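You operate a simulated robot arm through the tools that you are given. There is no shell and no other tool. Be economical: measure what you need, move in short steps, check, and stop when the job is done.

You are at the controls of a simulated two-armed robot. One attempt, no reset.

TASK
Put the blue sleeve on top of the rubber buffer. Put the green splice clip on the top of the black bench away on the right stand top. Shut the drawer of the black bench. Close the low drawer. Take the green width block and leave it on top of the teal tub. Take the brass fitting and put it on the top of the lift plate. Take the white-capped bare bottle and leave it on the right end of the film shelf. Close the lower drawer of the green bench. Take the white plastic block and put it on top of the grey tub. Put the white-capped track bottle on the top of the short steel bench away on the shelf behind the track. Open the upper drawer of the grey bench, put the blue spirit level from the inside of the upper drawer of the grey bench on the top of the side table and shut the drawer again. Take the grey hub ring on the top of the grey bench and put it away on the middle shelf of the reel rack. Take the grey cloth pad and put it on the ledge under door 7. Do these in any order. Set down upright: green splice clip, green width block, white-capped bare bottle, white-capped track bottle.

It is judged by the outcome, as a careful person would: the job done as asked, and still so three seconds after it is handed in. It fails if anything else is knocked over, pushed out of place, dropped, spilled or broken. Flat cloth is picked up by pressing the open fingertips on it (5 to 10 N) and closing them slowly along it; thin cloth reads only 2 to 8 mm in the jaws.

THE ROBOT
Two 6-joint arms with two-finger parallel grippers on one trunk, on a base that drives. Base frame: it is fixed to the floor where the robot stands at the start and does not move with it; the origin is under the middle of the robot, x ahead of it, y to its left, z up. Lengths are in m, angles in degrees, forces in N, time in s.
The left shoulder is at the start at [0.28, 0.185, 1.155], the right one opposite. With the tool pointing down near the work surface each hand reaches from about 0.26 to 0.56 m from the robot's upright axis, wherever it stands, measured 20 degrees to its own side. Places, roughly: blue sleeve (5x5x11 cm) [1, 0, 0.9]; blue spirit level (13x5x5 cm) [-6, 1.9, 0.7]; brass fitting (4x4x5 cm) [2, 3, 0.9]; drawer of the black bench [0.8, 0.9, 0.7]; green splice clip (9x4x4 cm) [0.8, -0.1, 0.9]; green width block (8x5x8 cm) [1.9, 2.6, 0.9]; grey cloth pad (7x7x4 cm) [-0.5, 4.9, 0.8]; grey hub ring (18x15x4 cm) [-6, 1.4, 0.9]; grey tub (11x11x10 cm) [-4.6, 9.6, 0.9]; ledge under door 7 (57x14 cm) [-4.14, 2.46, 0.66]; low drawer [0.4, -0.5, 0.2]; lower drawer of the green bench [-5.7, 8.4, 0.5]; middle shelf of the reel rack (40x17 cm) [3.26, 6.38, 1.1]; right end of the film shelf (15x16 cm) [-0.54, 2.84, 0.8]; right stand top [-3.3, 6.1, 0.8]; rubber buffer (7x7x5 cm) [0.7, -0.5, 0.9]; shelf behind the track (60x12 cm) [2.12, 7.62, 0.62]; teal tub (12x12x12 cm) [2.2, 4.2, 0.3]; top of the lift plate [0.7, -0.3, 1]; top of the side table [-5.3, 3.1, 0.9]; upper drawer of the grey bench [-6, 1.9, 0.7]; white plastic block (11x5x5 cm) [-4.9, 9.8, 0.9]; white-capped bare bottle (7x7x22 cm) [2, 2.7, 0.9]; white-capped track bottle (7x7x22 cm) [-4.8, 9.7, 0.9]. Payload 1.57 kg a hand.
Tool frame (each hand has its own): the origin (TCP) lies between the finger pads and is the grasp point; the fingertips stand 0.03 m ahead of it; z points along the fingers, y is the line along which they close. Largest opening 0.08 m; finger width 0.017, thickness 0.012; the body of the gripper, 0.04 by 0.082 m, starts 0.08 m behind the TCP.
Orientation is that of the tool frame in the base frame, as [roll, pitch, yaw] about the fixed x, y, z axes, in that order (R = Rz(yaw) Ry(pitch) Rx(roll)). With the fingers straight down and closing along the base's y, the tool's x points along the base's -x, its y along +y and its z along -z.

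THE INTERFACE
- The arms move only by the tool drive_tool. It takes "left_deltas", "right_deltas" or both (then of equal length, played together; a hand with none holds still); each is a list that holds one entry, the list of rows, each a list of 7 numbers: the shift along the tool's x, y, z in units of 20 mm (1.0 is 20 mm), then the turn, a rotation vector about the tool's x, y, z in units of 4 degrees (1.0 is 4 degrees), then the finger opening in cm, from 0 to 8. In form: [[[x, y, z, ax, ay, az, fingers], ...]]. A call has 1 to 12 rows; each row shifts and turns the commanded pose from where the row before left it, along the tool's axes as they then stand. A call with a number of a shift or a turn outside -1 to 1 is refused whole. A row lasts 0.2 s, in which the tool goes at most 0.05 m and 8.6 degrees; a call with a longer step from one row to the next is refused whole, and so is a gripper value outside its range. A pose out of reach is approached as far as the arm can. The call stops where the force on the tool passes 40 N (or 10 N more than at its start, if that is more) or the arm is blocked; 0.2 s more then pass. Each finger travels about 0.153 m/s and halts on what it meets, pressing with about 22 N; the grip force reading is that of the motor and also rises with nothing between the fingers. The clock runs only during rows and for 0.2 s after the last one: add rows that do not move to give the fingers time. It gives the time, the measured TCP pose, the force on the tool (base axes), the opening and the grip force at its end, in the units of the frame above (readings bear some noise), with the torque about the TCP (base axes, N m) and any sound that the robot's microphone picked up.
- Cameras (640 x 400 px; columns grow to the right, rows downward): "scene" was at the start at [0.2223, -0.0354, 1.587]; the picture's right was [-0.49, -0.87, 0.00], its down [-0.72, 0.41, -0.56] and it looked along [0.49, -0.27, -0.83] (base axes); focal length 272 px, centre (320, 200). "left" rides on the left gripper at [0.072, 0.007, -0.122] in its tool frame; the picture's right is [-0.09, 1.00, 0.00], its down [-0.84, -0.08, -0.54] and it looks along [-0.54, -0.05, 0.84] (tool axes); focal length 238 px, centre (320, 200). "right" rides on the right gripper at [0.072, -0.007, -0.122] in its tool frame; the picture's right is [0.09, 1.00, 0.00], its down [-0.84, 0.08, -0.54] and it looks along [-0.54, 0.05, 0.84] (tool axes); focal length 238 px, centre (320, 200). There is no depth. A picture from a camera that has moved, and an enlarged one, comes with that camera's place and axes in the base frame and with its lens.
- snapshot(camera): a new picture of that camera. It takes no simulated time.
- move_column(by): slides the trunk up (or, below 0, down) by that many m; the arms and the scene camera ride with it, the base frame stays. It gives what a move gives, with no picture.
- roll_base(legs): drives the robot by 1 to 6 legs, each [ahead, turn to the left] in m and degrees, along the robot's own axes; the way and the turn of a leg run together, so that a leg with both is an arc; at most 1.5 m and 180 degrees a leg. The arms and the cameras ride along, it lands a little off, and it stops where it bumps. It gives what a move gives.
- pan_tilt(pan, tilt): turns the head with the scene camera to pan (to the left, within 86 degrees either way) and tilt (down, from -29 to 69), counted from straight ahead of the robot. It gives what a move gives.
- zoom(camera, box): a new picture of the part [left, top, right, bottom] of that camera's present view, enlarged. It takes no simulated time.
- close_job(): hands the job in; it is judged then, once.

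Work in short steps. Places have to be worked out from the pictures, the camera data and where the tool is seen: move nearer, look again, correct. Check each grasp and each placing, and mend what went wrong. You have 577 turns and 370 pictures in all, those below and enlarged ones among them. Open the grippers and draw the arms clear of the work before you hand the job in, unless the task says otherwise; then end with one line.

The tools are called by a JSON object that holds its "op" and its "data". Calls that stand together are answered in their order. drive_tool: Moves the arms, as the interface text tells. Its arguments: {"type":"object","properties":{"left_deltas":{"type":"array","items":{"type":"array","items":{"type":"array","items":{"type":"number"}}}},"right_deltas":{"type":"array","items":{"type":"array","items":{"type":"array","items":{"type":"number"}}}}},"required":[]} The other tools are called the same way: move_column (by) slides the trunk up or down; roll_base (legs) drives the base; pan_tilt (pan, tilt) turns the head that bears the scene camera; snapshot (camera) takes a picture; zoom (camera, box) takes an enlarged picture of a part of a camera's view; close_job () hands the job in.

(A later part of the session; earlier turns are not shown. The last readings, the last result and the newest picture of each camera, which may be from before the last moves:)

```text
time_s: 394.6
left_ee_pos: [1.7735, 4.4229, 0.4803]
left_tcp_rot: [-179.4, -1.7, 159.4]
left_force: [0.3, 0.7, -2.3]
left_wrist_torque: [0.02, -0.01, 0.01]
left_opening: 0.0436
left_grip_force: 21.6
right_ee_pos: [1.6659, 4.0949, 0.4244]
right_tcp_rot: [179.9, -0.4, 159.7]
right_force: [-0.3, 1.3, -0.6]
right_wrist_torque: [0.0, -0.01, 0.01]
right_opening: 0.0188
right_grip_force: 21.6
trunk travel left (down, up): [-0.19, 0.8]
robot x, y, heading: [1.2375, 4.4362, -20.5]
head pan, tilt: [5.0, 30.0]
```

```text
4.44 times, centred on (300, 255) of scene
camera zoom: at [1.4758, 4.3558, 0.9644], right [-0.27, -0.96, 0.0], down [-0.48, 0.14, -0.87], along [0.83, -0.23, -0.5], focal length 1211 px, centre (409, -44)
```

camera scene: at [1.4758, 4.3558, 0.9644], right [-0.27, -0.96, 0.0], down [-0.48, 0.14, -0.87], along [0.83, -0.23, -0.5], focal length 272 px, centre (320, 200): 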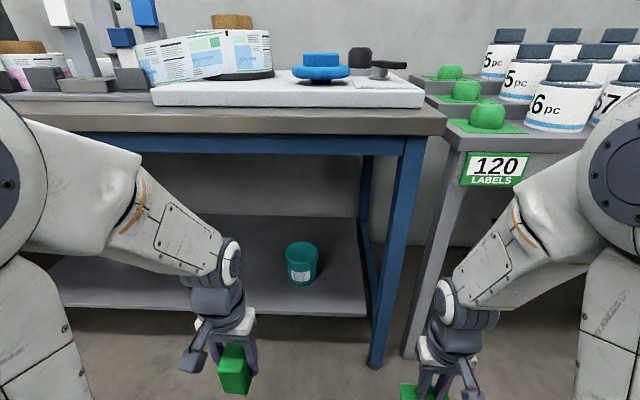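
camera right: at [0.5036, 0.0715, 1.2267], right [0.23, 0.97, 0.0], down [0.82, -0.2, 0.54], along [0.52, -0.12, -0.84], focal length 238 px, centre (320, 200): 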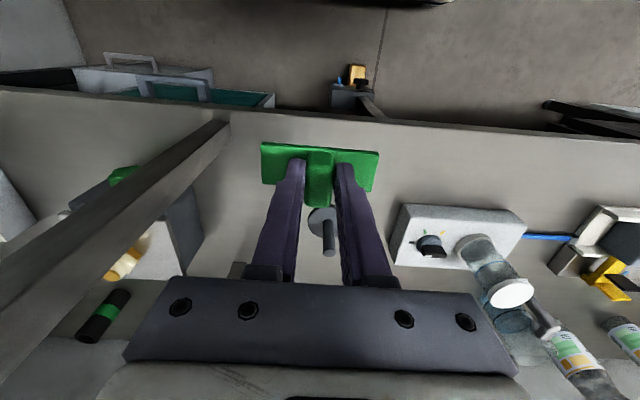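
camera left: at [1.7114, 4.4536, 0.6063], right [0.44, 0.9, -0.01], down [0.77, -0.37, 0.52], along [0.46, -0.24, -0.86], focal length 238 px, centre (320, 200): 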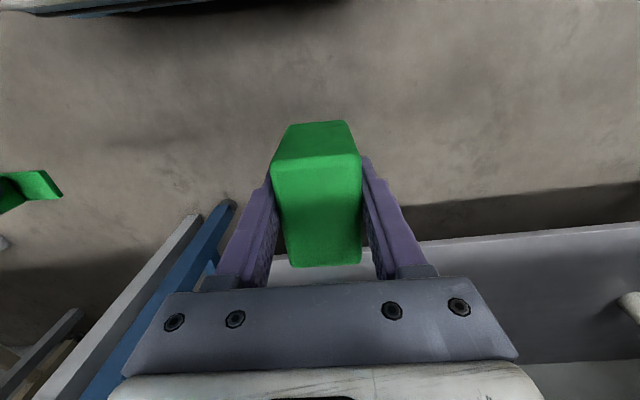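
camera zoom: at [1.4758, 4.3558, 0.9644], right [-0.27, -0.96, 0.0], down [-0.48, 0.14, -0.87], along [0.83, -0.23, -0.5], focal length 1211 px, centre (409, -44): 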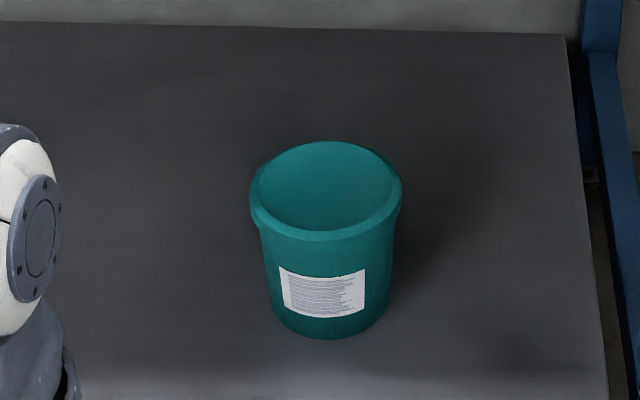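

The tub's top is at z≈0.33. I'll raise the left hand 10 cm relative to the trunk, drop the trunk 10 cm so the elbow stays low, and creep forward 0.12 m.

{"op": "drive_tool", "data": {"left_deltas": [[[0, 0, -1, 0, 0, 0, 0], [0, 0, -1, 0, 0, 0, 0], [0, 0, -1, 0, 0, 0, 0], [0, 0, -0.5, 0, 0, 0, 0]]], "right_deltas": [[[0.5, 0, -0.5, 0, 0, 0, 0], [0.5, 0, -0.5, 0, 0, 0, 0], [0.5, 0, -0.5, 0, 0, 0, 0], [0, 0, 0, 0, 0, 0, 0]]]}}

{"op": "move_column", "data": {"by": -0.1}}

{"op": "roll_base", "data": {"legs": [[0.12, 1.5]]}}

{"op": "snapshot", "data": {"camera": "scene"}}

```text
time_s: 395.6
left_ee_pos: [1.7757, 4.4243, 0.5504]
left_tcp_rot: [-179.5, -1.8, 159.5]
left_force: [0.6, 0.0, -2.6]
left_wrist_torque: [-0.02, -0.01, 0.01]
left_opening: 0.044
left_grip_force: 22.2
right_ee_pos: [1.6548, 4.1001, 0.4603]
right_tcp_rot: [179.9, -0.4, 159.6]
right_force: [0.4, -0.7, 0.0]
right_wrist_torque: [-0.02, 0.0, -0.02]
right_opening: 0.0192
right_grip_force: 21.5
right hand out of reach, approached as far as the arm can: row 1, 2, 3
trunk travel left (down, up): [-0.19, 0.8]
robot x, y, heading: [1.2391, 4.437, -20.3]
head pan, tilt: [5.0, 30.0]
```

```text
time_s: 396.9
left_ee_pos: [1.7766, 4.4245, 0.4509]
left_tcp_rot: [-179.3, -1.7, 159.4]
left_force: [-0.1, -0.1, -2.5]
left_wrist_torque: [0.02, -0.01, -0.04]
left_opening: 0.0438
left_grip_force: 22.0
right_ee_pos: [1.6556, 4.1004, 0.3598]
right_tcp_rot: [179.9, -0.5, 159.7]
right_force: [0.6, 0.3, 0.4]
right_wrist_torque: [0.0, 0.01, 0.03]
right_opening: 0.0191
right_grip_force: 21.8
trunk travel left (down, up): [-0.09, 0.9]
robot x, y, heading: [1.2366, 4.4389, -20.7]
head pan, tilt: [5.0, 30.0]
```

```text
time_s: 398.1
left_ee_pos: [1.8928, 4.3951, 0.4504]
left_tcp_rot: [-179.4, -1.7, 160.9]
left_force: [0.0, 2.1, -1.8]
left_wrist_torque: [-0.01, -0.02, 0.02]
left_opening: 0.0437
left_grip_force: 22.0
right_ee_pos: [1.7802, 4.0697, 0.3616]
right_tcp_rot: [179.9, -0.4, 161.0]
right_force: [0.2, -0.3, 0.2]
right_wrist_torque: [0.03, 0.02, -0.01]
right_opening: 0.0191
right_grip_force: 21.8
trunk travel left (down, up): [-0.09, 0.9]
robot x, y, heading: [1.3558, 4.3954, -19.3]
head pan, tilt: [5.0, 30.0]
```

```text
252 pictures are left
camera scene: at [1.5938, 4.3198, 0.8644], right [-0.25, -0.97, 0.0], down [-0.48, 0.12, -0.87], along [0.84, -0.21, -0.5], focal length 272 px, centre (320, 200)
```

scene: 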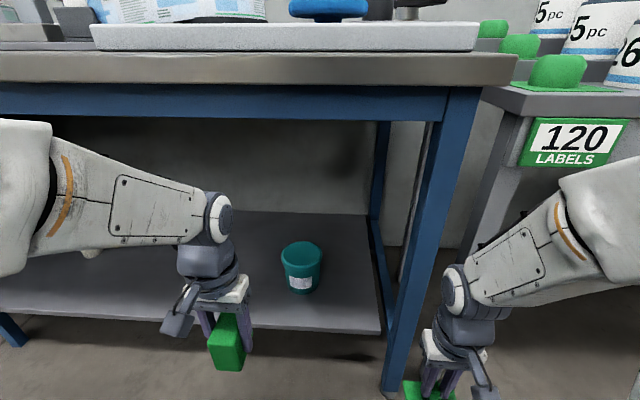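

The arm clears the beam (underside z≈0.776). I'll lower the hand 3 cm and go forward under the bench towards the tub.

{"op": "drive_tool", "data": {"left_deltas": [[[-0.5, -0.2, 0.8, 0, 0, 0, 0], [-0.5, -0.2, 0.7, 0, 0, 0, 0], [-1, -0.2, 0, 0, 0, 0, 0], [-1, -0.2, 0, 0, 0, 0, 0], [-1, -0.2, 0, 0, 0, 0, 0], [-1, -0.2, 0, 0, 0, 0, 0], [-1, -0.2, 0, 0, 0, 0, 0], [-1, -0.2, 0, 0, 0, 0, 0], [-1, -0.2, 0, 0, 0, 0, 0], [-1, -0.2, 0, 0, 0, 0, 0], [-1, -0.2, 0, 0, 0, 0, 0]]]}}

{"op": "snapshot", "data": {"camera": "scene"}}

{"op": "snapshot", "data": {"camera": "left"}}

```text
time_s: 400.6
left_ee_pos: [2.0672, 4.2872, 0.4133]
left_tcp_rot: [-179.4, -1.6, 160.9]
left_force: [0.6, -0.3, -1.5]
left_wrist_torque: [0.02, 0.01, 0.01]
left_opening: 0.0442
left_grip_force: 22.3
right_ee_pos: [1.7795, 4.0687, 0.3608]
right_tcp_rot: [179.9, -0.4, 161.3]
right_force: [-0.3, 1.1, -0.5]
right_wrist_torque: [-0.03, -0.01, 0.0]
right_opening: 0.0189
right_grip_force: 22.0
trunk travel left (down, up): [-0.09, 0.9]
robot x, y, heading: [1.3537, 4.393, -19.1]
head pan, tilt: [5.0, 30.0]
```

```text
251 pictures are left
camera scene: at [1.5938, 4.3198, 0.8644], right [-0.24, -0.97, 0.0], down [-0.48, 0.12, -0.87], along [0.84, -0.21, -0.5], focal length 272 px, centre (320, 200)
```

scene: 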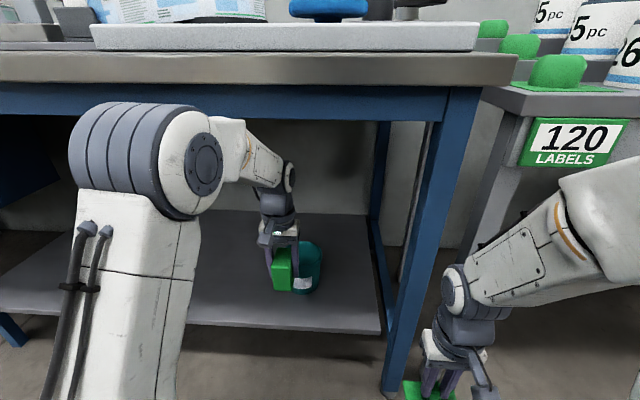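

```text
250 pictures are left
camera left: at [2.0041, 4.3163, 0.5404], right [0.41, 0.91, -0.01], down [0.78, -0.35, 0.52], along [0.47, -0.22, -0.85], focal length 238 px, centre (320, 200)
```

left: 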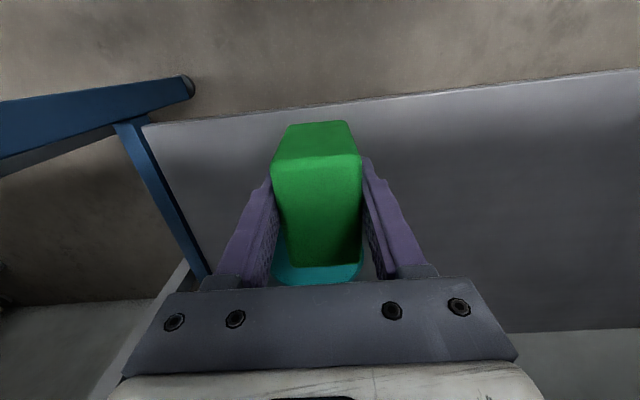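

The elbow would come close to the beam at full reach, so I'll drop the trunk 8.5 cm first (the block stays clear in front of the tub) and then raise the hand back.

{"op": "move_column", "data": {"by": -0.085}}

{"op": "drive_tool", "data": {"left_deltas": [[[0, 0, -1, 0, 0, 0, 0], [0, 0, -1, 0, 0, 0, 0], [0, 0, -1, 0, 0, 0, 0], [0, 0, -1, 0, 0, 0, 0], [0, 0, -0.5, 0, 0, 0, 0], [-1, -0.2, 0, 0, 0, 0, 0], [-1, -0.2, 0, 0, 0, 0, 0], [-1, -0.2, 0, 0, 0, 0, 0], [-1, -0.2, 0, 0, 0, 0, 0]]]}}

{"op": "snapshot", "data": {"camera": "left"}}

{"op": "snapshot", "data": {"camera": "scene"}}

```text
time_s: 401.8
left_ee_pos: [2.0677, 4.2874, 0.3297]
left_tcp_rot: [-179.5, -1.7, 160.8]
left_force: [-0.6, -0.9, -2.4]
left_wrist_torque: [-0.02, 0.02, -0.01]
left_opening: 0.0435
left_grip_force: 21.8
right_ee_pos: [1.7808, 4.0694, 0.2754]
right_tcp_rot: [179.8, -0.5, 161.1]
right_force: [-0.2, -0.8, -0.9]
right_wrist_torque: [-0.01, 0.03, -0.03]
right_opening: 0.019
right_grip_force: 21.9
trunk travel left (down, up): [-0.005, 0.985]
robot x, y, heading: [1.3524, 4.3933, -19.3]
head pan, tilt: [5.0, 30.0]
```

```text
time_s: 403.8
left_ee_pos: [2.1399, 4.2465, 0.4162]
left_tcp_rot: [-179.4, -1.8, 160.9]
left_force: [1.1, -0.4, -2.1]
left_wrist_torque: [-0.03, 0.01, -0.01]
left_opening: 0.0441
left_grip_force: 22.0
right_ee_pos: [1.7788, 4.0694, 0.2744]
right_tcp_rot: [179.9, -0.6, 161.1]
right_force: [-0.9, 0.2, 0.2]
right_wrist_torque: [0.01, -0.04, 0.02]
right_opening: 0.0189
right_grip_force: 22.0
trunk travel left (down, up): [-0.005, 0.985]
robot x, y, heading: [1.3553, 4.3947, -19.0]
head pan, tilt: [5.0, 30.0]
```

```text
249 pictures are left
camera left: at [2.0759, 4.2752, 0.5432], right [0.41, 0.91, -0.01], down [0.78, -0.35, 0.52], along [0.47, -0.22, -0.86], focal length 238 px, centre (320, 200)
```

left: 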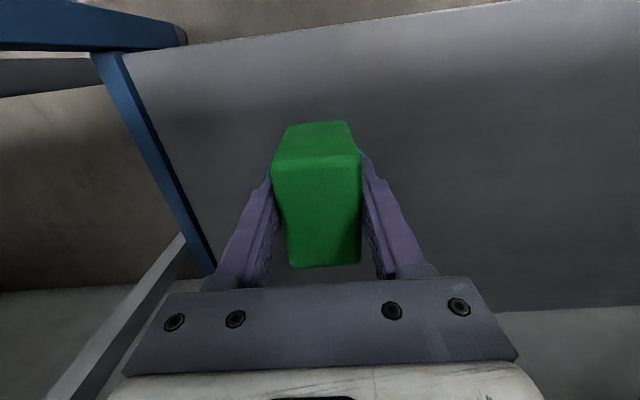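

```text
248 pictures are left
camera scene: at [1.5938, 4.3198, 0.7794], right [-0.24, -0.97, 0.0], down [-0.48, 0.12, -0.87], along [0.84, -0.21, -0.5], focal length 272 px, centre (320, 200)
```

scene: 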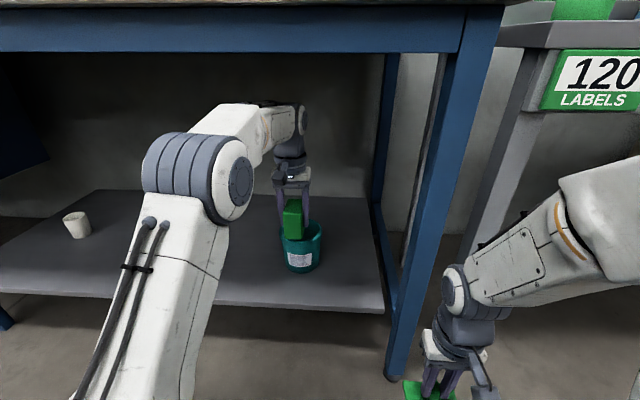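

Good clearance now. The tub centre is at about (2.196,4.225), so the block has 6 cm to go ahead and slightly right.

{"op": "drive_tool", "data": {"left_deltas": [[[-0.8, -0.12, 0, 0, 0, 0, 0], [-0.8, -0.12, 0, 0, 0, 0, 0], [-0.8, -0.12, 0, 0, 0, 0, 0], [-0.6, -0.05, 0, 0, 0, 0, 0], [0, 0, 0, 0, 0, 0, 0]]]}}

{"op": "zoom", "data": {"camera": "scene", "box": [240, 170, 360, 290]}}

{"op": "snapshot", "data": {"camera": "left"}}

```text
time_s: 405.0
left_ee_pos: [2.194, 4.2203, 0.4146]
left_tcp_rot: [-179.4, -1.6, 160.9]
left_force: [-0.8, -0.3, -1.8]
left_wrist_torque: [0.03, 0.05, -0.01]
left_opening: 0.0439
left_grip_force: 21.8
right_ee_pos: [1.7799, 4.0686, 0.274]
right_tcp_rot: [179.9, -0.5, 161.1]
right_force: [-0.2, 0.2, 0.3]
right_wrist_torque: [0.02, 0.03, 0.02]
right_opening: 0.0191
right_grip_force: 21.9
trunk travel left (down, up): [-0.005, 0.985]
robot x, y, heading: [1.3534, 4.3961, -19.3]
head pan, tilt: [5.0, 30.0]
```

```text
3.33 times, centred on (300, 230) of scene
camera zoom: at [1.5938, 4.3198, 0.7794], right [-0.24, -0.97, 0.0], down [-0.48, 0.12, -0.87], along [0.84, -0.21, -0.5], focal length 908 px, centre (387, 100)
```

zoom: 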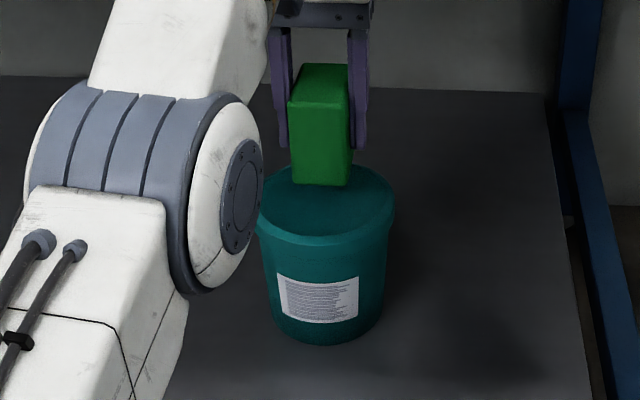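

```text
246 pictures are left
camera left: at [2.1298, 4.2493, 0.5404], right [0.41, 0.91, -0.01], down [0.78, -0.35, 0.52], along [0.47, -0.22, -0.85], focal length 238 px, centre (320, 200)
```

left: 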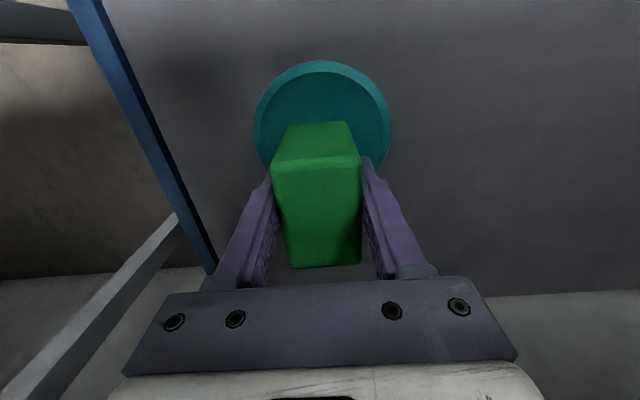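

The tub has a flat, closed lid with a thin rim. Two views agree its centre is at (2.171,4.228) with the rim at z≈0.345. I'll move back 3 cm and lower to contact.

{"op": "drive_tool", "data": {"left_deltas": [[[0.8, 0, 0, 0, 0, 0, 0], [0.75, 0, 0, 0, 0, 0, 0], [0, 0, 0.4, 0, 0, 0, 0], [0, 0, 0.3, 0, 0, 0, 0], [0, 0, 0.2, 0, 0, 0, 0], [0, 0, 0, 0, 0, 0, 0]]]}}

{"op": "snapshot", "data": {"camera": "left"}}

```text
time_s: 406.4
left_ee_pos: [2.1645, 4.23, 0.3985]
left_tcp_rot: [-179.4, -1.6, 161.0]
left_force: [0.3, -0.3, -1.3]
left_wrist_torque: [0.0, 0.02, 0.01]
left_opening: 0.0437
left_grip_force: 22.6
right_ee_pos: [1.7802, 4.0695, 0.2748]
right_tcp_rot: [180.0, -0.5, 161.2]
right_force: [0.2, 0.9, -0.1]
right_wrist_torque: [0.02, 0.0, 0.02]
right_opening: 0.019
right_grip_force: 21.8
trunk travel left (down, up): [-0.005, 0.985]
robot x, y, heading: [1.3509, 4.3954, -19.4]
head pan, tilt: [5.0, 30.0]
```

```text
245 pictures are left
camera left: at [2.101, 4.2578, 0.5239], right [0.41, 0.91, -0.01], down [0.78, -0.35, 0.52], along [0.47, -0.22, -0.86], focal length 238 px, centre (320, 200)
```

left: 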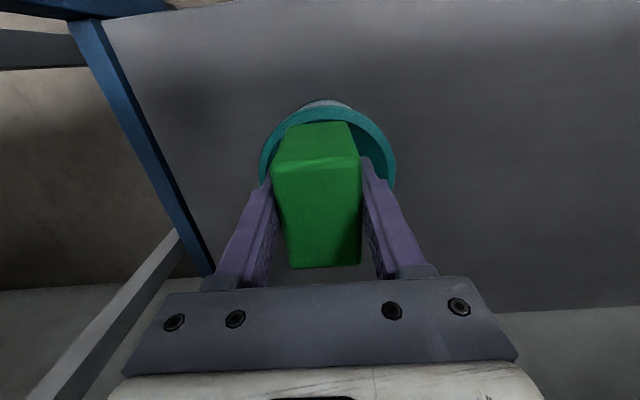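

{"op": "drive_tool", "data": {"left_deltas": [[[0, 0.28, 0.1, 0, 0, 0, 0], [0, 0, 0.2, 0, 0, 0, 0], [0, 0, 0.2, 0, 0, 0, 0], [0, 0, 0.2, 0, 0, 0, 0], [0, 0, 0, 0, 0, 0, 0]]]}}

```text
time_s: 407.6
left_ee_pos: [2.1666, 4.2334, 0.3858]
left_tcp_rot: [-179.5, -1.4, 160.9]
left_force: [2.3, 1.7, 16.4]
left_wrist_torque: [0.43, -0.35, -0.01]
left_opening: 0.0433
left_grip_force: 22.8
right_ee_pos: [1.7804, 4.0686, 0.2747]
right_tcp_rot: [179.9, -0.4, 161.2]
right_force: [0.3, 0.6, 0.1]
right_wrist_torque: [0.0, 0.0, -0.02]
right_opening: 0.0192
right_grip_force: 22.3
trunk travel left (down, up): [-0.005, 0.985]
robot x, y, heading: [1.3543, 4.3955, -19.2]
head pan, tilt: [5.0, 30.0]
```

Contact at z≈0.34. I'll release, rise, and look.

{"op": "drive_tool", "data": {"left_deltas": [[[0, 0, 0, 0, 0, 0, 4.5], [0, 0, 0, 0, 0, 0, 5.5], [0, 0, 0, 0, 0, 0, 6.5], [0, 0, 0, 0, 0, 0, 6.5], [0, 0, -0.5, 0, 0, 0, 6.5], [0, 0, -1, 0, 0, 0, 6.5], [0, 0, -1, 0, 0, 0, 6.5], [0.5, 0, -1, 0, 0, 0, 6.5]]]}}

{"op": "snapshot", "data": {"camera": "left"}}

{"op": "zoom", "data": {"camera": "scene", "box": [240, 170, 360, 290]}}

```text
time_s: 409.4
left_ee_pos: [2.1599, 4.2382, 0.4544]
left_tcp_rot: [-179.5, -1.7, 160.9]
left_force: [0.4, -0.3, 0.3]
left_wrist_torque: [-0.01, 0.02, 0.0]
left_opening: 0.0651
left_grip_force: 0.1
right_ee_pos: [1.7803, 4.0682, 0.2761]
right_tcp_rot: [179.9, -0.5, 161.1]
right_force: [-0.3, -0.2, -0.5]
right_wrist_torque: [0.0, 0.01, 0.0]
right_opening: 0.019
right_grip_force: 21.7
trunk travel left (down, up): [-0.005, 0.985]
robot x, y, heading: [1.353, 4.394, -18.9]
head pan, tilt: [5.0, 30.0]
```

```text
244 pictures are left
camera left: at [2.0958, 4.2669, 0.5807], right [0.41, 0.91, -0.01], down [0.78, -0.35, 0.52], along [0.47, -0.22, -0.86], focal length 238 px, centre (320, 200)
```

left: 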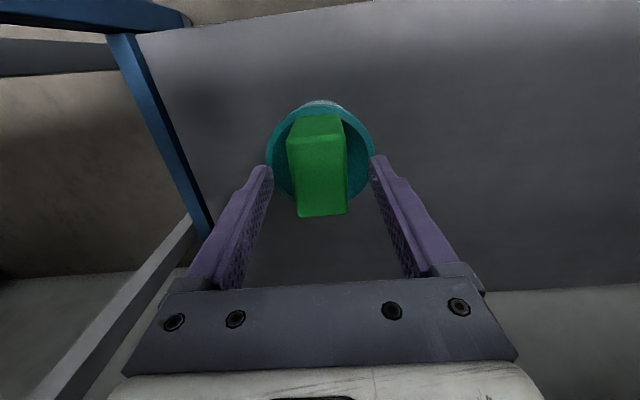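

```text
3.33 times, centred on (300, 230) of scene
camera zoom: at [1.5938, 4.3198, 0.7794], right [-0.25, -0.97, 0.0], down [-0.48, 0.12, -0.87], along [0.84, -0.21, -0.5], focal length 908 px, centre (387, 100)
```

zoom: 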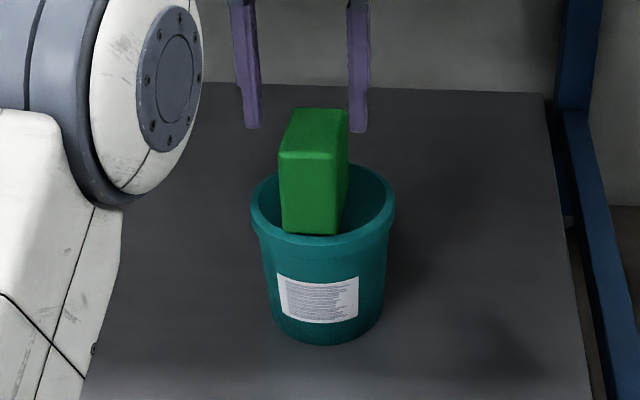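

The block stands on the tub lid, inside the rim. I'll reverse the base with the arm held so everything comes out level, and then raise the trunk.

{"op": "roll_base", "data": {"legs": [[-0.5, 0]]}}

{"op": "move_column", "data": {"by": 0.4}}

{"op": "move_column", "data": {"by": 0.4}}

{"op": "drive_tool", "data": {"left_deltas": [[[1, 0, 0, 0, 0, 0, 4], [1, 0, 0, 0, 0, 0, 4], [1, 0, 0, 0, 0, 0, 4], [1, 0, 0, 0, 0, 0, 4], [1, 0, 0, 0, 0, 0, 4], [1, 0, 0, 0, 0, 0, 4], [1, 0, 0, 0, 0, 0, 4], [1, 0.3, 0, 0, 0, 0, 4], [1, 0.3, 0, 0, 0, 0, 4], [1, 0.3, 0, 0, 0, 0, 4], [1, 0.3, 0, 0, 0, 0, 4], [1, 0.3, 0, 0, 0, 0, 4]]]}}

{"op": "zoom", "data": {"camera": "scene", "box": [160, 100, 480, 300]}}

```text
time_s: 412.3
left_ee_pos: [1.6857, 4.4004, 0.4538]
left_tcp_rot: [-179.3, -1.7, 160.6]
left_force: [0.3, 0.4, 0.6]
left_wrist_torque: [0.0, -0.01, 0.0]
left_opening: 0.065
left_grip_force: 0.0
right_ee_pos: [1.3053, 4.2317, 0.2746]
right_tcp_rot: [179.9, -0.5, 160.8]
right_force: [0.2, 0.8, -0.7]
right_wrist_torque: [0.0, 0.01, 0.04]
right_opening: 0.0192
right_grip_force: 22.0
trunk travel left (down, up): [-0.005, 0.985]
robot x, y, heading: [0.8831, 4.5608, -19.7]
head pan, tilt: [5.0, 30.0]
```

```text
time_s: 416.1
left_ee_pos: [1.6863, 4.3994, 0.8553]
left_tcp_rot: [-179.4, -1.6, 160.6]
left_force: [0.1, 0.4, -0.4]
left_wrist_torque: [-0.01, 0.03, 0.01]
left_opening: 0.065
left_grip_force: 0.1
right_ee_pos: [1.3057, 4.2336, 0.6755]
right_tcp_rot: [179.9, -0.5, 160.8]
right_force: [-1.3, 0.7, 0.6]
right_wrist_torque: [0.01, -0.02, 0.03]
right_opening: 0.019
right_grip_force: 22.1
trunk travel left (down, up): [-0.405, 0.585]
robot x, y, heading: [0.8821, 4.5617, -19.9]
head pan, tilt: [5.0, 30.0]
```

```text
time_s: 420.0
left_ee_pos: [1.6852, 4.3994, 1.2536]
left_tcp_rot: [-179.4, -1.7, 160.6]
left_force: [0.8, -0.1, 0.6]
left_wrist_torque: [-0.01, 0.0, -0.02]
left_opening: 0.065
left_grip_force: 0.0
right_ee_pos: [1.3053, 4.2327, 1.0753]
right_tcp_rot: [179.9, -0.4, 160.8]
right_force: [0.5, -0.1, -0.3]
right_wrist_torque: [-0.01, 0.03, 0.01]
right_opening: 0.0191
right_grip_force: 21.8
trunk travel left (down, up): [-0.805, 0.185]
robot x, y, heading: [0.8807, 4.5598, -19.6]
head pan, tilt: [5.0, 30.0]
```

```text
time_s: 422.6
left_ee_pos: [1.47, 4.5081, 1.2619]
left_tcp_rot: [-179.4, -1.6, 160.5]
left_force: [0.8, -1.1, 0.1]
left_wrist_torque: [0.0, 0.01, 0.02]
left_opening: 0.0401
left_grip_force: 0.0
right_ee_pos: [1.3051, 4.2328, 1.075]
right_tcp_rot: [179.9, -0.5, 160.9]
right_force: [-0.4, -0.4, -0.7]
right_wrist_torque: [-0.02, 0.0, 0.01]
right_opening: 0.0192
right_grip_force: 21.7
trunk travel left (down, up): [-0.805, 0.185]
robot x, y, heading: [0.8797, 4.5615, -19.4]
head pan, tilt: [5.0, 30.0]
```

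```text
2.00 times, centred on (320, 200) of scene
camera zoom: at [1.1208, 4.4843, 1.5794], right [-0.25, -0.97, 0.0], down [-0.48, 0.13, -0.87], along [0.84, -0.22, -0.5], focal length 545 px, centre (320, 200)
```

zoom: 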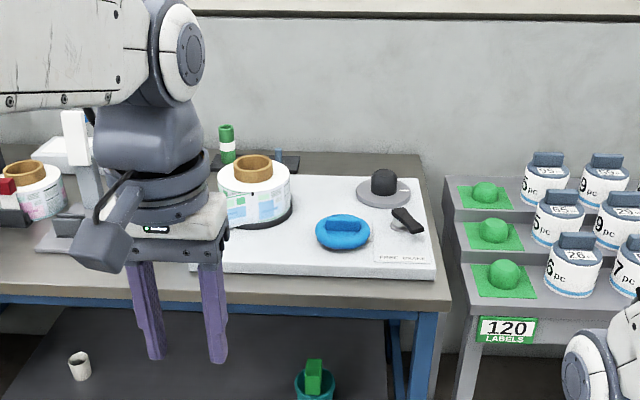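

Block confirmed on the tub. Next is the grey cloth pad near (-0.5, 4.9), so I'll turn around towards it.

{"op": "roll_base", "data": {"legs": [[0, 90], [0, 90]]}}

{"op": "pan_tilt", "data": {"pan": 0, "tilt": 25}}

{"op": "snapshot", "data": {"camera": "scene"}}

```text
time_s: 430.6
left_ee_pos: [0.2945, 4.61, 1.2618]
left_tcp_rot: [-179.4, -1.6, -19.1]
left_force: [0.0, -0.3, 0.7]
left_wrist_torque: [-0.01, 0.01, 0.0]
left_opening: 0.04
left_grip_force: 0.0
right_ee_pos: [0.456, 4.8876, 1.0761]
right_tcp_rot: [179.9, -0.3, -18.9]
right_force: [0.0, -0.5, -0.7]
right_wrist_torque: [0.02, -0.01, 0.01]
right_opening: 0.0191
right_grip_force: 22.0
trunk travel left (down, up): [-0.805, 0.185]
robot x, y, heading: [0.8831, 4.5623, 160.7]
head pan, tilt: [5.0, 30.0]
```

```text
time_s: 431.3
left_ee_pos: [0.2937, 4.6099, 1.2618]
left_tcp_rot: [-179.4, -1.7, -19.1]
left_force: [-0.8, -0.6, 0.5]
left_wrist_torque: [0.01, -0.02, 0.02]
left_opening: 0.0403
left_grip_force: 0.2
right_ee_pos: [0.455, 4.8867, 1.0762]
right_tcp_rot: [179.9, -0.4, -18.7]
right_force: [-0.6, 0.2, -0.5]
right_wrist_torque: [-0.05, 0.05, -0.01]
right_opening: 0.0189
right_grip_force: 21.6
trunk travel left (down, up): [-0.805, 0.185]
robot x, y, heading: [0.8841, 4.5605, 160.8]
head pan, tilt: [0.0, 25.0]
```

```text
241 pictures are left
camera scene: at [0.644, 4.6435, 1.5874], right [0.33, 0.94, 0.0], down [0.4, -0.14, -0.91], along [-0.86, 0.3, -0.42], focal length 272 px, centre (320, 200)
```

scene: 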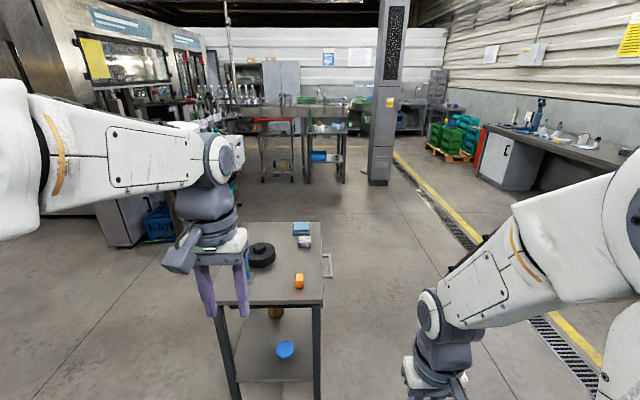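

{"op": "zoom", "data": {"camera": "scene", "box": [200, 200, 360, 320]}}

```text
3.33 times, centred on (280, 260) of scene
camera zoom: at [0.644, 4.6435, 1.5874], right [0.33, 0.94, 0.0], down [0.4, -0.14, -0.91], along [-0.86, 0.3, -0.42], focal length 908 px, centre (453, 0)
```

zoom: 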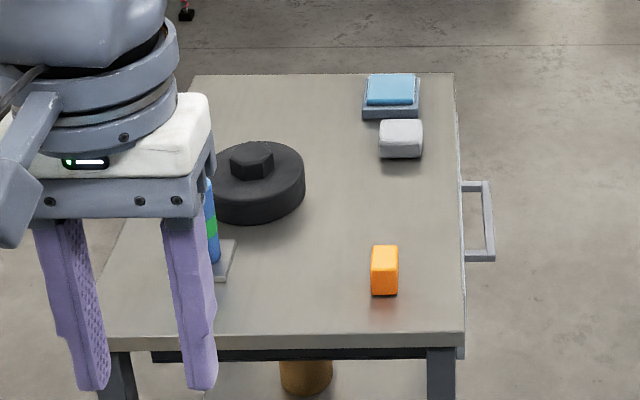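

The pad is on a trolley at about (-0.51,4.96), next to a blue sponge tray. I'll drive 0.63 m straight ahead, which leaves clearance to the trolley end, and reach with the left hand.

{"op": "roll_base", "data": {"legs": [[0.62, 0.5]]}}

{"op": "drive_tool", "data": {"left_deltas": [[[-1, -0.5, 0.5, 0, 0, 0, 8], [-1, -0.5, 0.5, 0, 0, 0, 8], [-1, -0.5, 0.5, 0, 0, 0, 8], [-1, -0.3, 0.5, 0, 0, 0, 8], [-1, -0.3, 0.5, 0, 0, 0, 8], [-0.5, 0, 0.5, 0, 0, 0, 8]]]}}

{"op": "snapshot", "data": {"camera": "left"}}

```text
time_s: 434.8
left_ee_pos: [-0.3002, 4.8129, 1.2613]
left_tcp_rot: [-179.3, -1.8, -18.9]
left_force: [-0.1, 0.0, -0.1]
left_wrist_torque: [0.0, 0.01, -0.04]
left_opening: 0.0399
left_grip_force: 0.0
right_ee_pos: [-0.1386, 5.0895, 1.0755]
right_tcp_rot: [179.9, -0.4, -18.6]
right_force: [-0.7, -0.4, -0.1]
right_wrist_torque: [-0.03, 0.01, -0.02]
right_opening: 0.0189
right_grip_force: 22.0
trunk travel left (down, up): [-0.805, 0.185]
robot x, y, heading: [0.2898, 4.765, 160.7]
head pan, tilt: [0.0, 25.0]
```

```text
time_s: 436.2
left_ee_pos: [-0.3898, 4.8882, 1.1983]
left_tcp_rot: [-179.4, -1.6, -18.7]
left_force: [-0.3, -1.2, -0.2]
left_wrist_torque: [0.0, -0.02, -0.01]
left_opening: 0.08
left_grip_force: 0.0
right_ee_pos: [-0.1389, 5.0899, 1.0756]
right_tcp_rot: [179.9, -0.5, -18.5]
right_force: [0.6, -0.4, -0.9]
right_wrist_torque: [0.0, -0.02, 0.04]
right_opening: 0.0192
right_grip_force: 21.5
trunk travel left (down, up): [-0.805, 0.185]
robot x, y, heading: [0.2872, 4.7649, 161.1]
head pan, tilt: [0.0, 25.0]
```

```text
239 pictures are left
camera left: at [-0.3288, 4.8576, 1.324], right [-0.41, -0.91, -0.01], down [-0.78, 0.34, 0.52], along [-0.47, 0.22, -0.86], focal length 238 px, centre (320, 200)
```

left: 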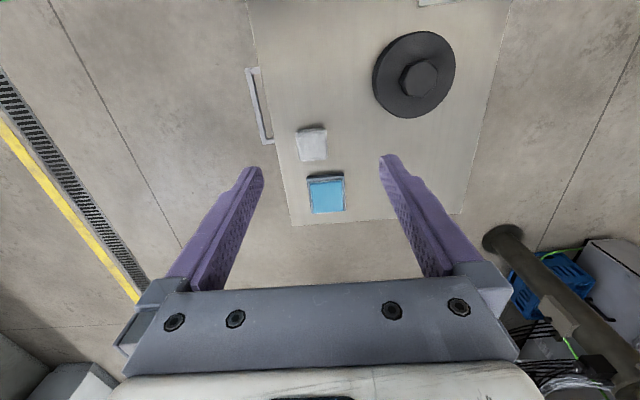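

{"op": "drive_tool", "data": {"left_deltas": [[[-0.85, -0.26, 0.7, 0, 0, 0, 8], [-0.85, -0.26, 0.7, 0, 0, 0, 8], [-0.85, -0.26, 0.7, 0, 0, 0, 8], [-0.85, -0.26, 0.9, 0, 0, 0, 8], [-0.85, -0.26, 1, 0, 0, 0, 8], [-0.85, -0.26, 1, 0, 0, 0, 8], [0, 0, 1, 0, 0, 0, 8], [0, 0, 1, 0, 0, 0, 8], [0, 0, 1, 0, 0, 0, 8], [0, 0, 1, 0, 0, 0, 8], [0, 0, 1, 0, 0, 0, 8], [0, 0, 0, 0, 0, 0, 8]]]}}

{"op": "snapshot", "data": {"camera": "left"}}

```text
time_s: 438.8
left_ee_pos: [-0.4686, 4.9508, 0.9964]
left_tcp_rot: [-179.4, -1.8, -18.8]
left_force: [0.2, -0.2, 0.2]
left_wrist_torque: [-0.01, 0.03, -0.02]
left_opening: 0.0803
left_grip_force: 0.1
right_ee_pos: [-0.1386, 5.0894, 1.0772]
right_tcp_rot: [179.9, -0.4, -18.6]
right_force: [-1.0, 0.3, -1.3]
right_wrist_torque: [0.0, 0.01, -0.02]
right_opening: 0.019
right_grip_force: 22.5
trunk travel left (down, up): [-0.805, 0.185]
robot x, y, heading: [0.2883, 4.7652, 161.1]
head pan, tilt: [0.0, 25.0]
```

```text
238 pictures are left
camera left: at [-0.4082, 4.9197, 1.1223], right [-0.41, -0.91, -0.01], down [-0.78, 0.34, 0.52], along [-0.47, 0.22, -0.86], focal length 238 px, centre (320, 200)
```

left: 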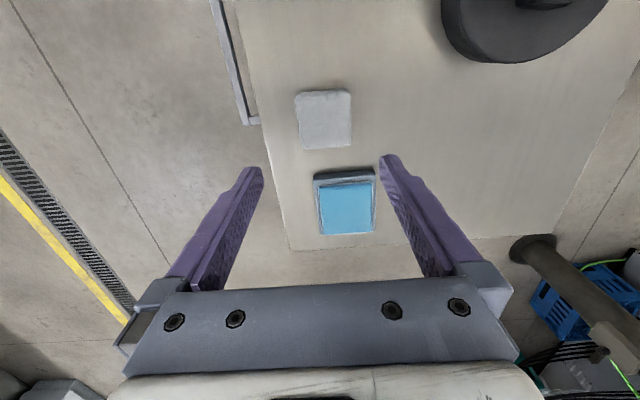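

{"op": "drive_tool", "data": {"left_deltas": [[[-0.1, 0.1, 1, 0, 0, 0, 8], [-0.1, 0.1, 1, 0, 0, 0, 8], [0, 0, 1, 0, 0, 0, 8], [0, 0, 1, 0, 0, 0, 8], [0, 0, 1, 0, 0, 0, 8], [0, 0, 1, 0, 0, 0, 8], [0, 0, 0.8, 0, 0, 0, 8], [0, 0, 0.5, 0, 0, 0, 8], [0, 0, 0, 0, 0, 0, 8]]]}}

{"op": "snapshot", "data": {"camera": "left"}}

```text
time_s: 440.8
left_ee_pos: [-0.4689, 4.9465, 0.8503]
left_tcp_rot: [-179.5, -1.6, -18.8]
left_force: [0.2, 0.5, 0.1]
left_wrist_torque: [0.05, -0.04, 0.03]
left_opening: 0.0801
left_grip_force: 0.0
right_ee_pos: [-0.1386, 5.09, 1.0753]
right_tcp_rot: [179.9, -0.3, -18.4]
right_force: [0.2, 0.5, -0.1]
right_wrist_torque: [0.0, -0.05, -0.01]
right_opening: 0.0187
right_grip_force: 22.0
trunk travel left (down, up): [-0.805, 0.185]
robot x, y, heading: [0.2895, 4.7671, 161.2]
head pan, tilt: [0.0, 25.0]
```

```text
237 pictures are left
camera left: at [-0.4085, 4.9162, 0.9757], right [-0.41, -0.91, -0.01], down [-0.78, 0.34, 0.52], along [-0.47, 0.22, -0.85], focal length 238 px, centre (320, 200)
```

left: 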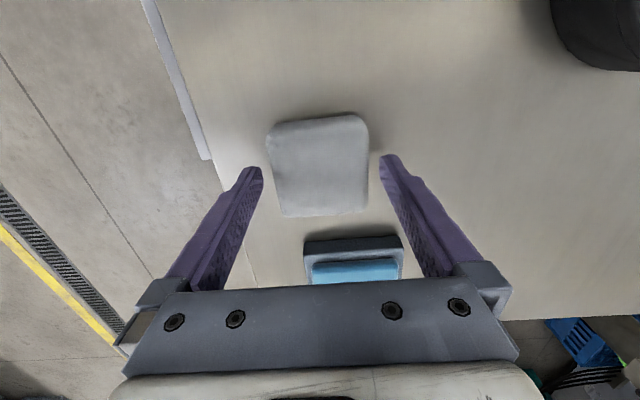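

The fingers straddle the pad. I'll lower further in small steps and then close.

{"op": "drive_tool", "data": {"left_deltas": [[[0, 0, 0.5, 0, 0, 0, 8], [0, 0, 0.5, 0, 0, 0, 8], [0, 0, 0.4, 0, 0, 0, 8], [0, 0, 0, 0, 0, 0, 8]]]}}

{"op": "snapshot", "data": {"camera": "left"}}

```text
time_s: 441.6
left_ee_pos: [-0.4698, 4.9475, 0.8306]
left_tcp_rot: [-179.5, -1.7, -18.7]
left_force: [10.8, -4.1, 22.9]
left_wrist_torque: [-1.06, 0.19, 0.51]
left_opening: 0.0801
left_grip_force: 0.2
right_ee_pos: [-0.1363, 5.0881, 1.0761]
right_tcp_rot: [179.9, -0.4, -18.5]
right_force: [0.4, -0.1, 0.0]
right_wrist_torque: [0.0, 0.04, -0.01]
right_opening: 0.019
right_grip_force: 21.6
trunk travel left (down, up): [-0.805, 0.185]
robot x, y, heading: [0.2896, 4.7672, 161.0]
head pan, tilt: [0.0, 25.0]
stopped in row 4 (left hand): the force on the tool passed its limit at 50 N (the readings are from after the stop); the commanded pose is now the measured one
```

```text
236 pictures are left
camera left: at [-0.4085, 4.917, 0.9565], right [-0.41, -0.91, -0.01], down [-0.78, 0.34, 0.52], along [-0.47, 0.22, -0.85], focal length 238 px, centre (320, 200)
```

left: 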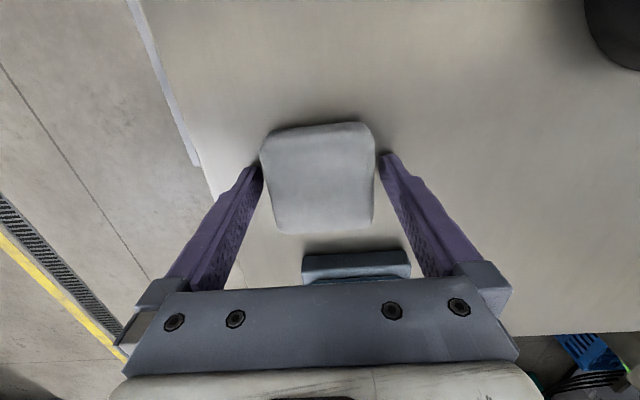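

A fingertip touched the table at z≈0.80. I'll raise 3 mm and close on the pad.

{"op": "drive_tool", "data": {"left_deltas": [[[0, 0, -0.2, 0, 0, 0, 8], [0, 0, 0, 0, 0, 0, 7], [0, 0, 0, 0, 0, 0, 6], [0, 0, 0, 0, 0, 0, 4], [0, 0, 0, 0, 0, 0, 2], [0, 0, 0, 0, 0, 0, 0], [0, 0, 0, 0, 0, 0, 0]]]}}

{"op": "snapshot", "data": {"camera": "left"}}

```text
time_s: 443.2
left_ee_pos: [-0.4724, 4.9471, 0.8309]
left_tcp_rot: [-179.5, -1.6, -18.8]
left_force: [0.2, 0.2, -0.3]
left_wrist_torque: [0.03, 0.0, 0.01]
left_opening: 0.0644
left_grip_force: 22.0
right_ee_pos: [-0.1382, 5.0903, 1.075]
right_tcp_rot: [180.0, -0.4, -18.5]
right_force: [0.5, -0.4, -0.3]
right_wrist_torque: [-0.02, 0.01, -0.02]
right_opening: 0.019
right_grip_force: 21.6
trunk travel left (down, up): [-0.805, 0.185]
robot x, y, heading: [0.2898, 4.7655, 161.1]
head pan, tilt: [0.0, 25.0]
```

```text
235 pictures are left
camera left: at [-0.4103, 4.9168, 0.9575], right [-0.41, -0.91, -0.01], down [-0.78, 0.34, 0.52], along [-0.47, 0.22, -0.85], focal length 238 px, centre (320, 200)
```

left: 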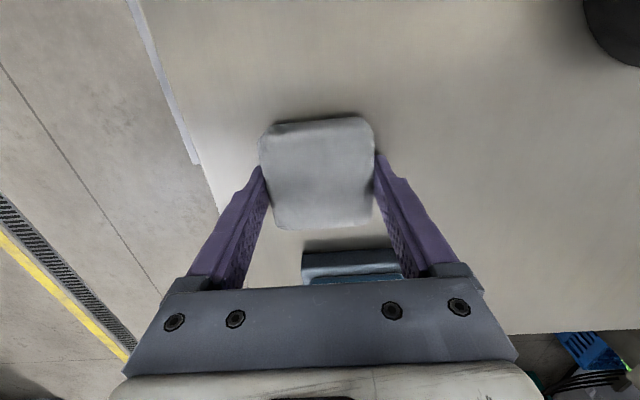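

The pad is gripped (64 mm). I'll lift and check.

{"op": "drive_tool", "data": {"left_deltas": [[[0, 0, -0.5, 0, 0, 0, 0], [0, 0, -1, 0, 0, 0, 0], [0, 0, -1, 0, 0, 0, 0], [0, 0, -1, 0, 0, 0, 0], [0, 0, -1, 0, 0, 0, 0], [0, 0, -1, 0, 0, 0, 0], [0, 0, -1, 0, 0, 0, 0], [0, 0, -1, 0, 0, 0, 0], [0.5, 0, -1, 0, 0, 0, 0], [0.5, 0, -1, 0, 0, 0, 0], [1, 0, -1, 0, 0, 0, 0], [1, 0, -1, 0, 0, 0, 0]]]}}

{"op": "snapshot", "data": {"camera": "left"}}

```text
time_s: 445.8
left_ee_pos: [-0.4218, 4.9291, 1.0637]
left_tcp_rot: [-179.6, -1.5, -18.8]
left_force: [-0.2, 0.4, -0.6]
left_wrist_torque: [-0.02, -0.03, 0.02]
left_opening: 0.0644
left_grip_force: 21.7
right_ee_pos: [-0.1384, 5.0897, 1.0757]
right_tcp_rot: [180.0, -0.4, -18.5]
right_force: [0.2, -0.4, -0.6]
right_wrist_torque: [0.01, -0.03, 0.01]
right_opening: 0.019
right_grip_force: 21.9
trunk travel left (down, up): [-0.805, 0.185]
robot x, y, heading: [0.2875, 4.7701, 160.9]
head pan, tilt: [0.0, 25.0]
```

```text
234 pictures are left
camera left: at [-0.3606, 4.8981, 1.1885], right [-0.41, -0.91, -0.01], down [-0.78, 0.34, 0.52], along [-0.47, 0.22, -0.85], focal length 238 px, centre (320, 200)
```

left: 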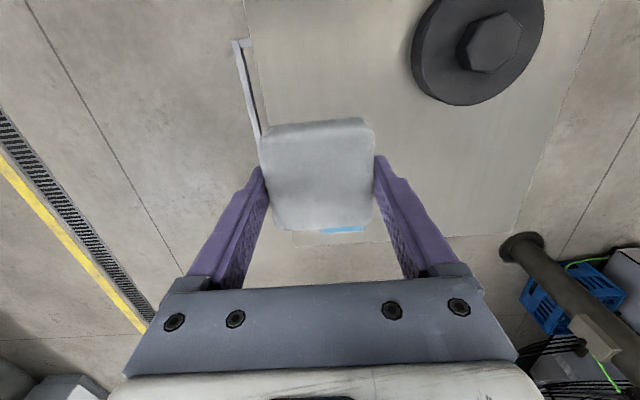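

I have the pad. I'll pull the arm in, back away from the trolley and go round its right side towards the stands.

{"op": "drive_tool", "data": {"left_deltas": [[[1, 0, -0.5, 0, 0, 0, 0], [1, 0, -0.5, 0, 0, 0, 0], [1, 0, -0.5, 0, 0, 0, 0], [1, 0, -0.5, 0, 0, 0, 0], [1, 0, -0.5, 0, 0, 0, 0], [1, 0.5, -0.5, 0, 0, 0, 0], [1, 0.5, 0, 0, 0, 0, 0], [1, 0.5, 0, 0, 0, 0, 0], [1, 0.5, 0, 0, 0, 0, 0], [1, 0.5, 0, 0, 0, 0, 0]]]}}

{"op": "roll_base", "data": {"legs": [[-0.35, 0], [0, -82], [0.7, 0], [0, 82]]}}

{"op": "snapshot", "data": {"camera": "scene"}}

```text
time_s: 448.0
left_ee_pos: [-0.2483, 4.8169, 1.1297]
left_tcp_rot: [-179.5, -1.5, -18.9]
left_force: [-0.2, 0.4, -0.4]
left_wrist_torque: [-0.02, -0.02, -0.02]
left_opening: 0.0645
left_grip_force: 21.8
right_ee_pos: [-0.14, 5.0902, 1.0753]
right_tcp_rot: [179.9, -0.4, -18.5]
right_force: [-0.6, 0.2, 0.0]
right_wrist_torque: [-0.01, -0.01, -0.04]
right_opening: 0.0188
right_grip_force: 22.0
trunk travel left (down, up): [-0.805, 0.185]
robot x, y, heading: [0.2912, 4.7689, 161.1]
head pan, tilt: [0.0, 25.0]
```

```text
time_s: 460.8
left_ee_pos: [0.2105, 5.3814, 1.1277]
left_tcp_rot: [-179.5, -1.7, -17.4]
left_force: [0.5, -0.4, -0.9]
left_wrist_torque: [0.03, -0.01, 0.01]
left_opening: 0.0641
left_grip_force: 21.8
right_ee_pos: [0.3127, 5.6556, 1.0757]
right_tcp_rot: [179.9, -0.4, -17.1]
right_force: [-0.6, -0.5, -0.9]
right_wrist_torque: [-0.01, -0.02, -0.01]
right_opening: 0.0191
right_grip_force: 22.0
trunk travel left (down, up): [-0.805, 0.185]
robot x, y, heading: [0.7447, 5.3443, 162.8]
head pan, tilt: [0.0, 25.0]
```

```text
233 pictures are left
camera scene: at [0.5073, 5.4179, 1.5874], right [0.3, 0.95, 0.0], down [0.4, -0.13, -0.91], along [-0.86, 0.27, -0.42], focal length 272 px, centre (320, 200)
```

scene: 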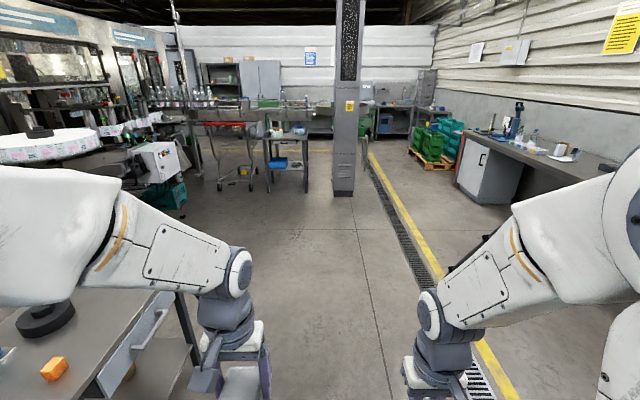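

{"op": "roll_base", "data": {"legs": [[1.45, 0], [0, 10], [1.1, 0]]}}

{"op": "snapshot", "data": {"camera": "scene"}}

```text
time_s: 473.9
left_ee_pos: [-2.262, 5.8853, 1.1284]
left_tcp_rot: [-179.5, -1.6, -8.3]
left_force: [-0.2, 0.2, 0.1]
left_wrist_torque: [0.01, 0.01, 0.02]
left_opening: 0.0642
left_grip_force: 22.0
right_ee_pos: [-2.202, 6.1717, 1.0751]
right_tcp_rot: [179.9, -0.4, -8.1]
right_force: [0.5, 0.5, 0.0]
right_wrist_torque: [0.01, 0.01, -0.03]
right_opening: 0.0191
right_grip_force: 22.1
trunk travel left (down, up): [-0.805, 0.185]
robot x, y, heading: [-1.7234, 5.9324, 171.9]
head pan, tilt: [0.0, 25.0]
```

```text
232 pictures are left
camera scene: at [-1.9724, 5.9681, 1.5874], right [0.15, 0.99, 0.0], down [0.42, -0.06, -0.91], along [-0.9, 0.13, -0.42], focal length 272 px, centre (320, 200)
```

scene: 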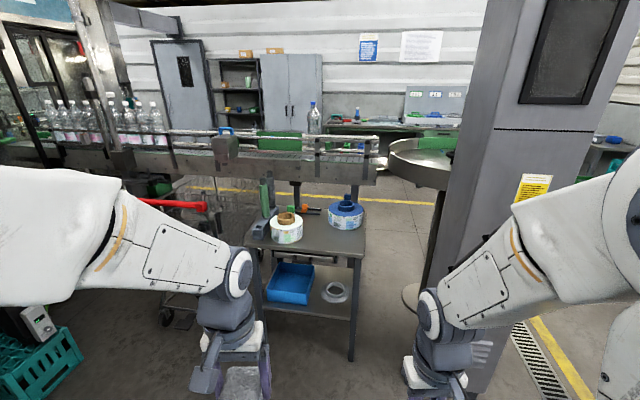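

{"op": "zoom", "data": {"camera": "scene", "box": [220, 160, 400, 280]}}

```text
3.33 times, centred on (310, 220) of scene
camera zoom: at [-1.9724, 5.9681, 1.5874], right [0.15, 0.99, 0.0], down [0.42, -0.06, -0.91], along [-0.9, 0.13, -0.42], focal length 908 px, centre (353, 133)
```

zoom: 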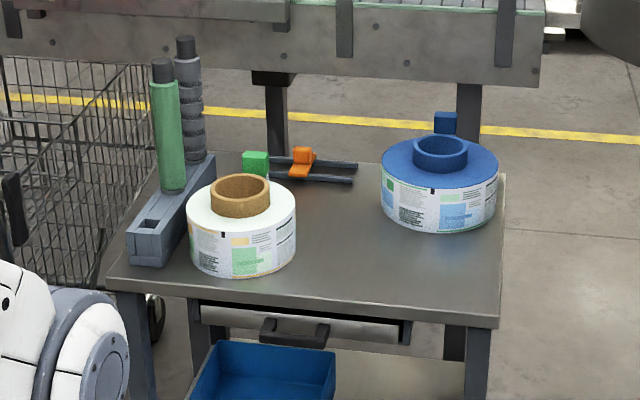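

This is the right stand. The free spot is at front right, about (-3.16, 6.215). I'll drive to face it squarely with the right hand in line.

{"op": "roll_base", "data": {"legs": [[0, 15], [0.77, 0], [0, -24]]}}

{"op": "pan_tilt", "data": {"pan": -10, "tilt": 45}}

{"op": "snapshot", "data": {"camera": "scene"}}

{"op": "snapshot", "data": {"camera": "right"}}

```text
time_s: 480.3
left_ee_pos: [-3.0516, 5.8693, 1.1292]
left_tcp_rot: [-179.5, -1.7, -16.8]
left_force: [-0.3, -0.3, -0.4]
left_wrist_torque: [0.03, -0.02, 0.0]
left_opening: 0.0643
left_grip_force: 22.1
right_ee_pos: [-2.9506, 6.1462, 1.0755]
right_tcp_rot: [179.9, -0.3, -16.6]
right_force: [0.5, -1.3, -0.3]
right_wrist_torque: [-0.04, -0.01, 0.01]
right_opening: 0.019
right_grip_force: 22.3
trunk travel left (down, up): [-0.805, 0.185]
robot x, y, heading: [-2.5146, 5.8345, 163.0]
head pan, tilt: [0.0, 25.0]
```

```text
time_s: 481.1
left_ee_pos: [-3.0498, 5.8694, 1.1279]
left_tcp_rot: [-179.6, -1.7, -16.9]
left_force: [0.4, 0.6, -1.9]
left_wrist_torque: [0.03, 0.0, -0.02]
left_opening: 0.0643
left_grip_force: 22.2
right_ee_pos: [-2.9506, 6.1459, 1.0763]
right_tcp_rot: [180.0, -0.4, -16.7]
right_force: [0.6, 0.7, -1.9]
right_wrist_torque: [0.02, -0.02, -0.02]
right_opening: 0.019
right_grip_force: 22.2
trunk travel left (down, up): [-0.805, 0.185]
robot x, y, heading: [-2.5151, 5.838, 162.9]
head pan, tilt: [-10.0, 45.0]
```

```text
230 pictures are left
camera scene: at [-2.7382, 5.9197, 1.5569], right [0.45, 0.89, 0.0], down [0.63, -0.32, -0.71], along [-0.63, 0.32, -0.71], focal length 272 px, centre (320, 200)
```

scene: 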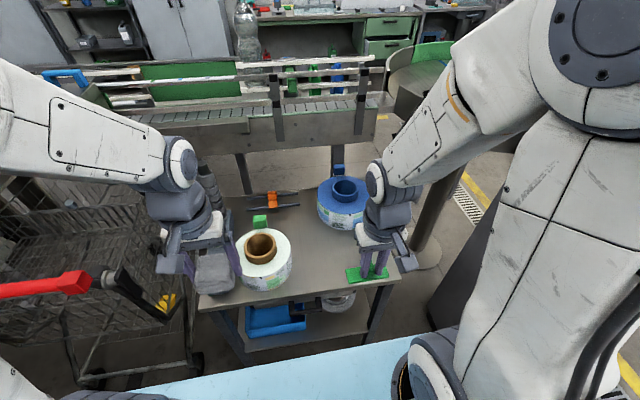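

```text
229 pictures are left
camera right: at [-2.8795, 6.1324, 1.1974], right [-0.2, -0.98, 0.0], down [-0.83, 0.17, 0.54], along [-0.53, 0.1, -0.84], focal length 238 px, centre (320, 200)
```

right: 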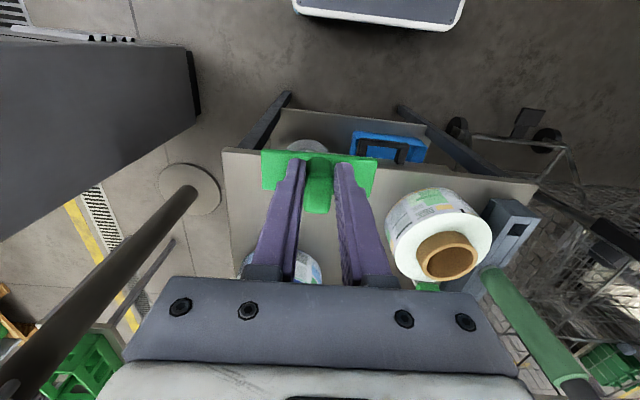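

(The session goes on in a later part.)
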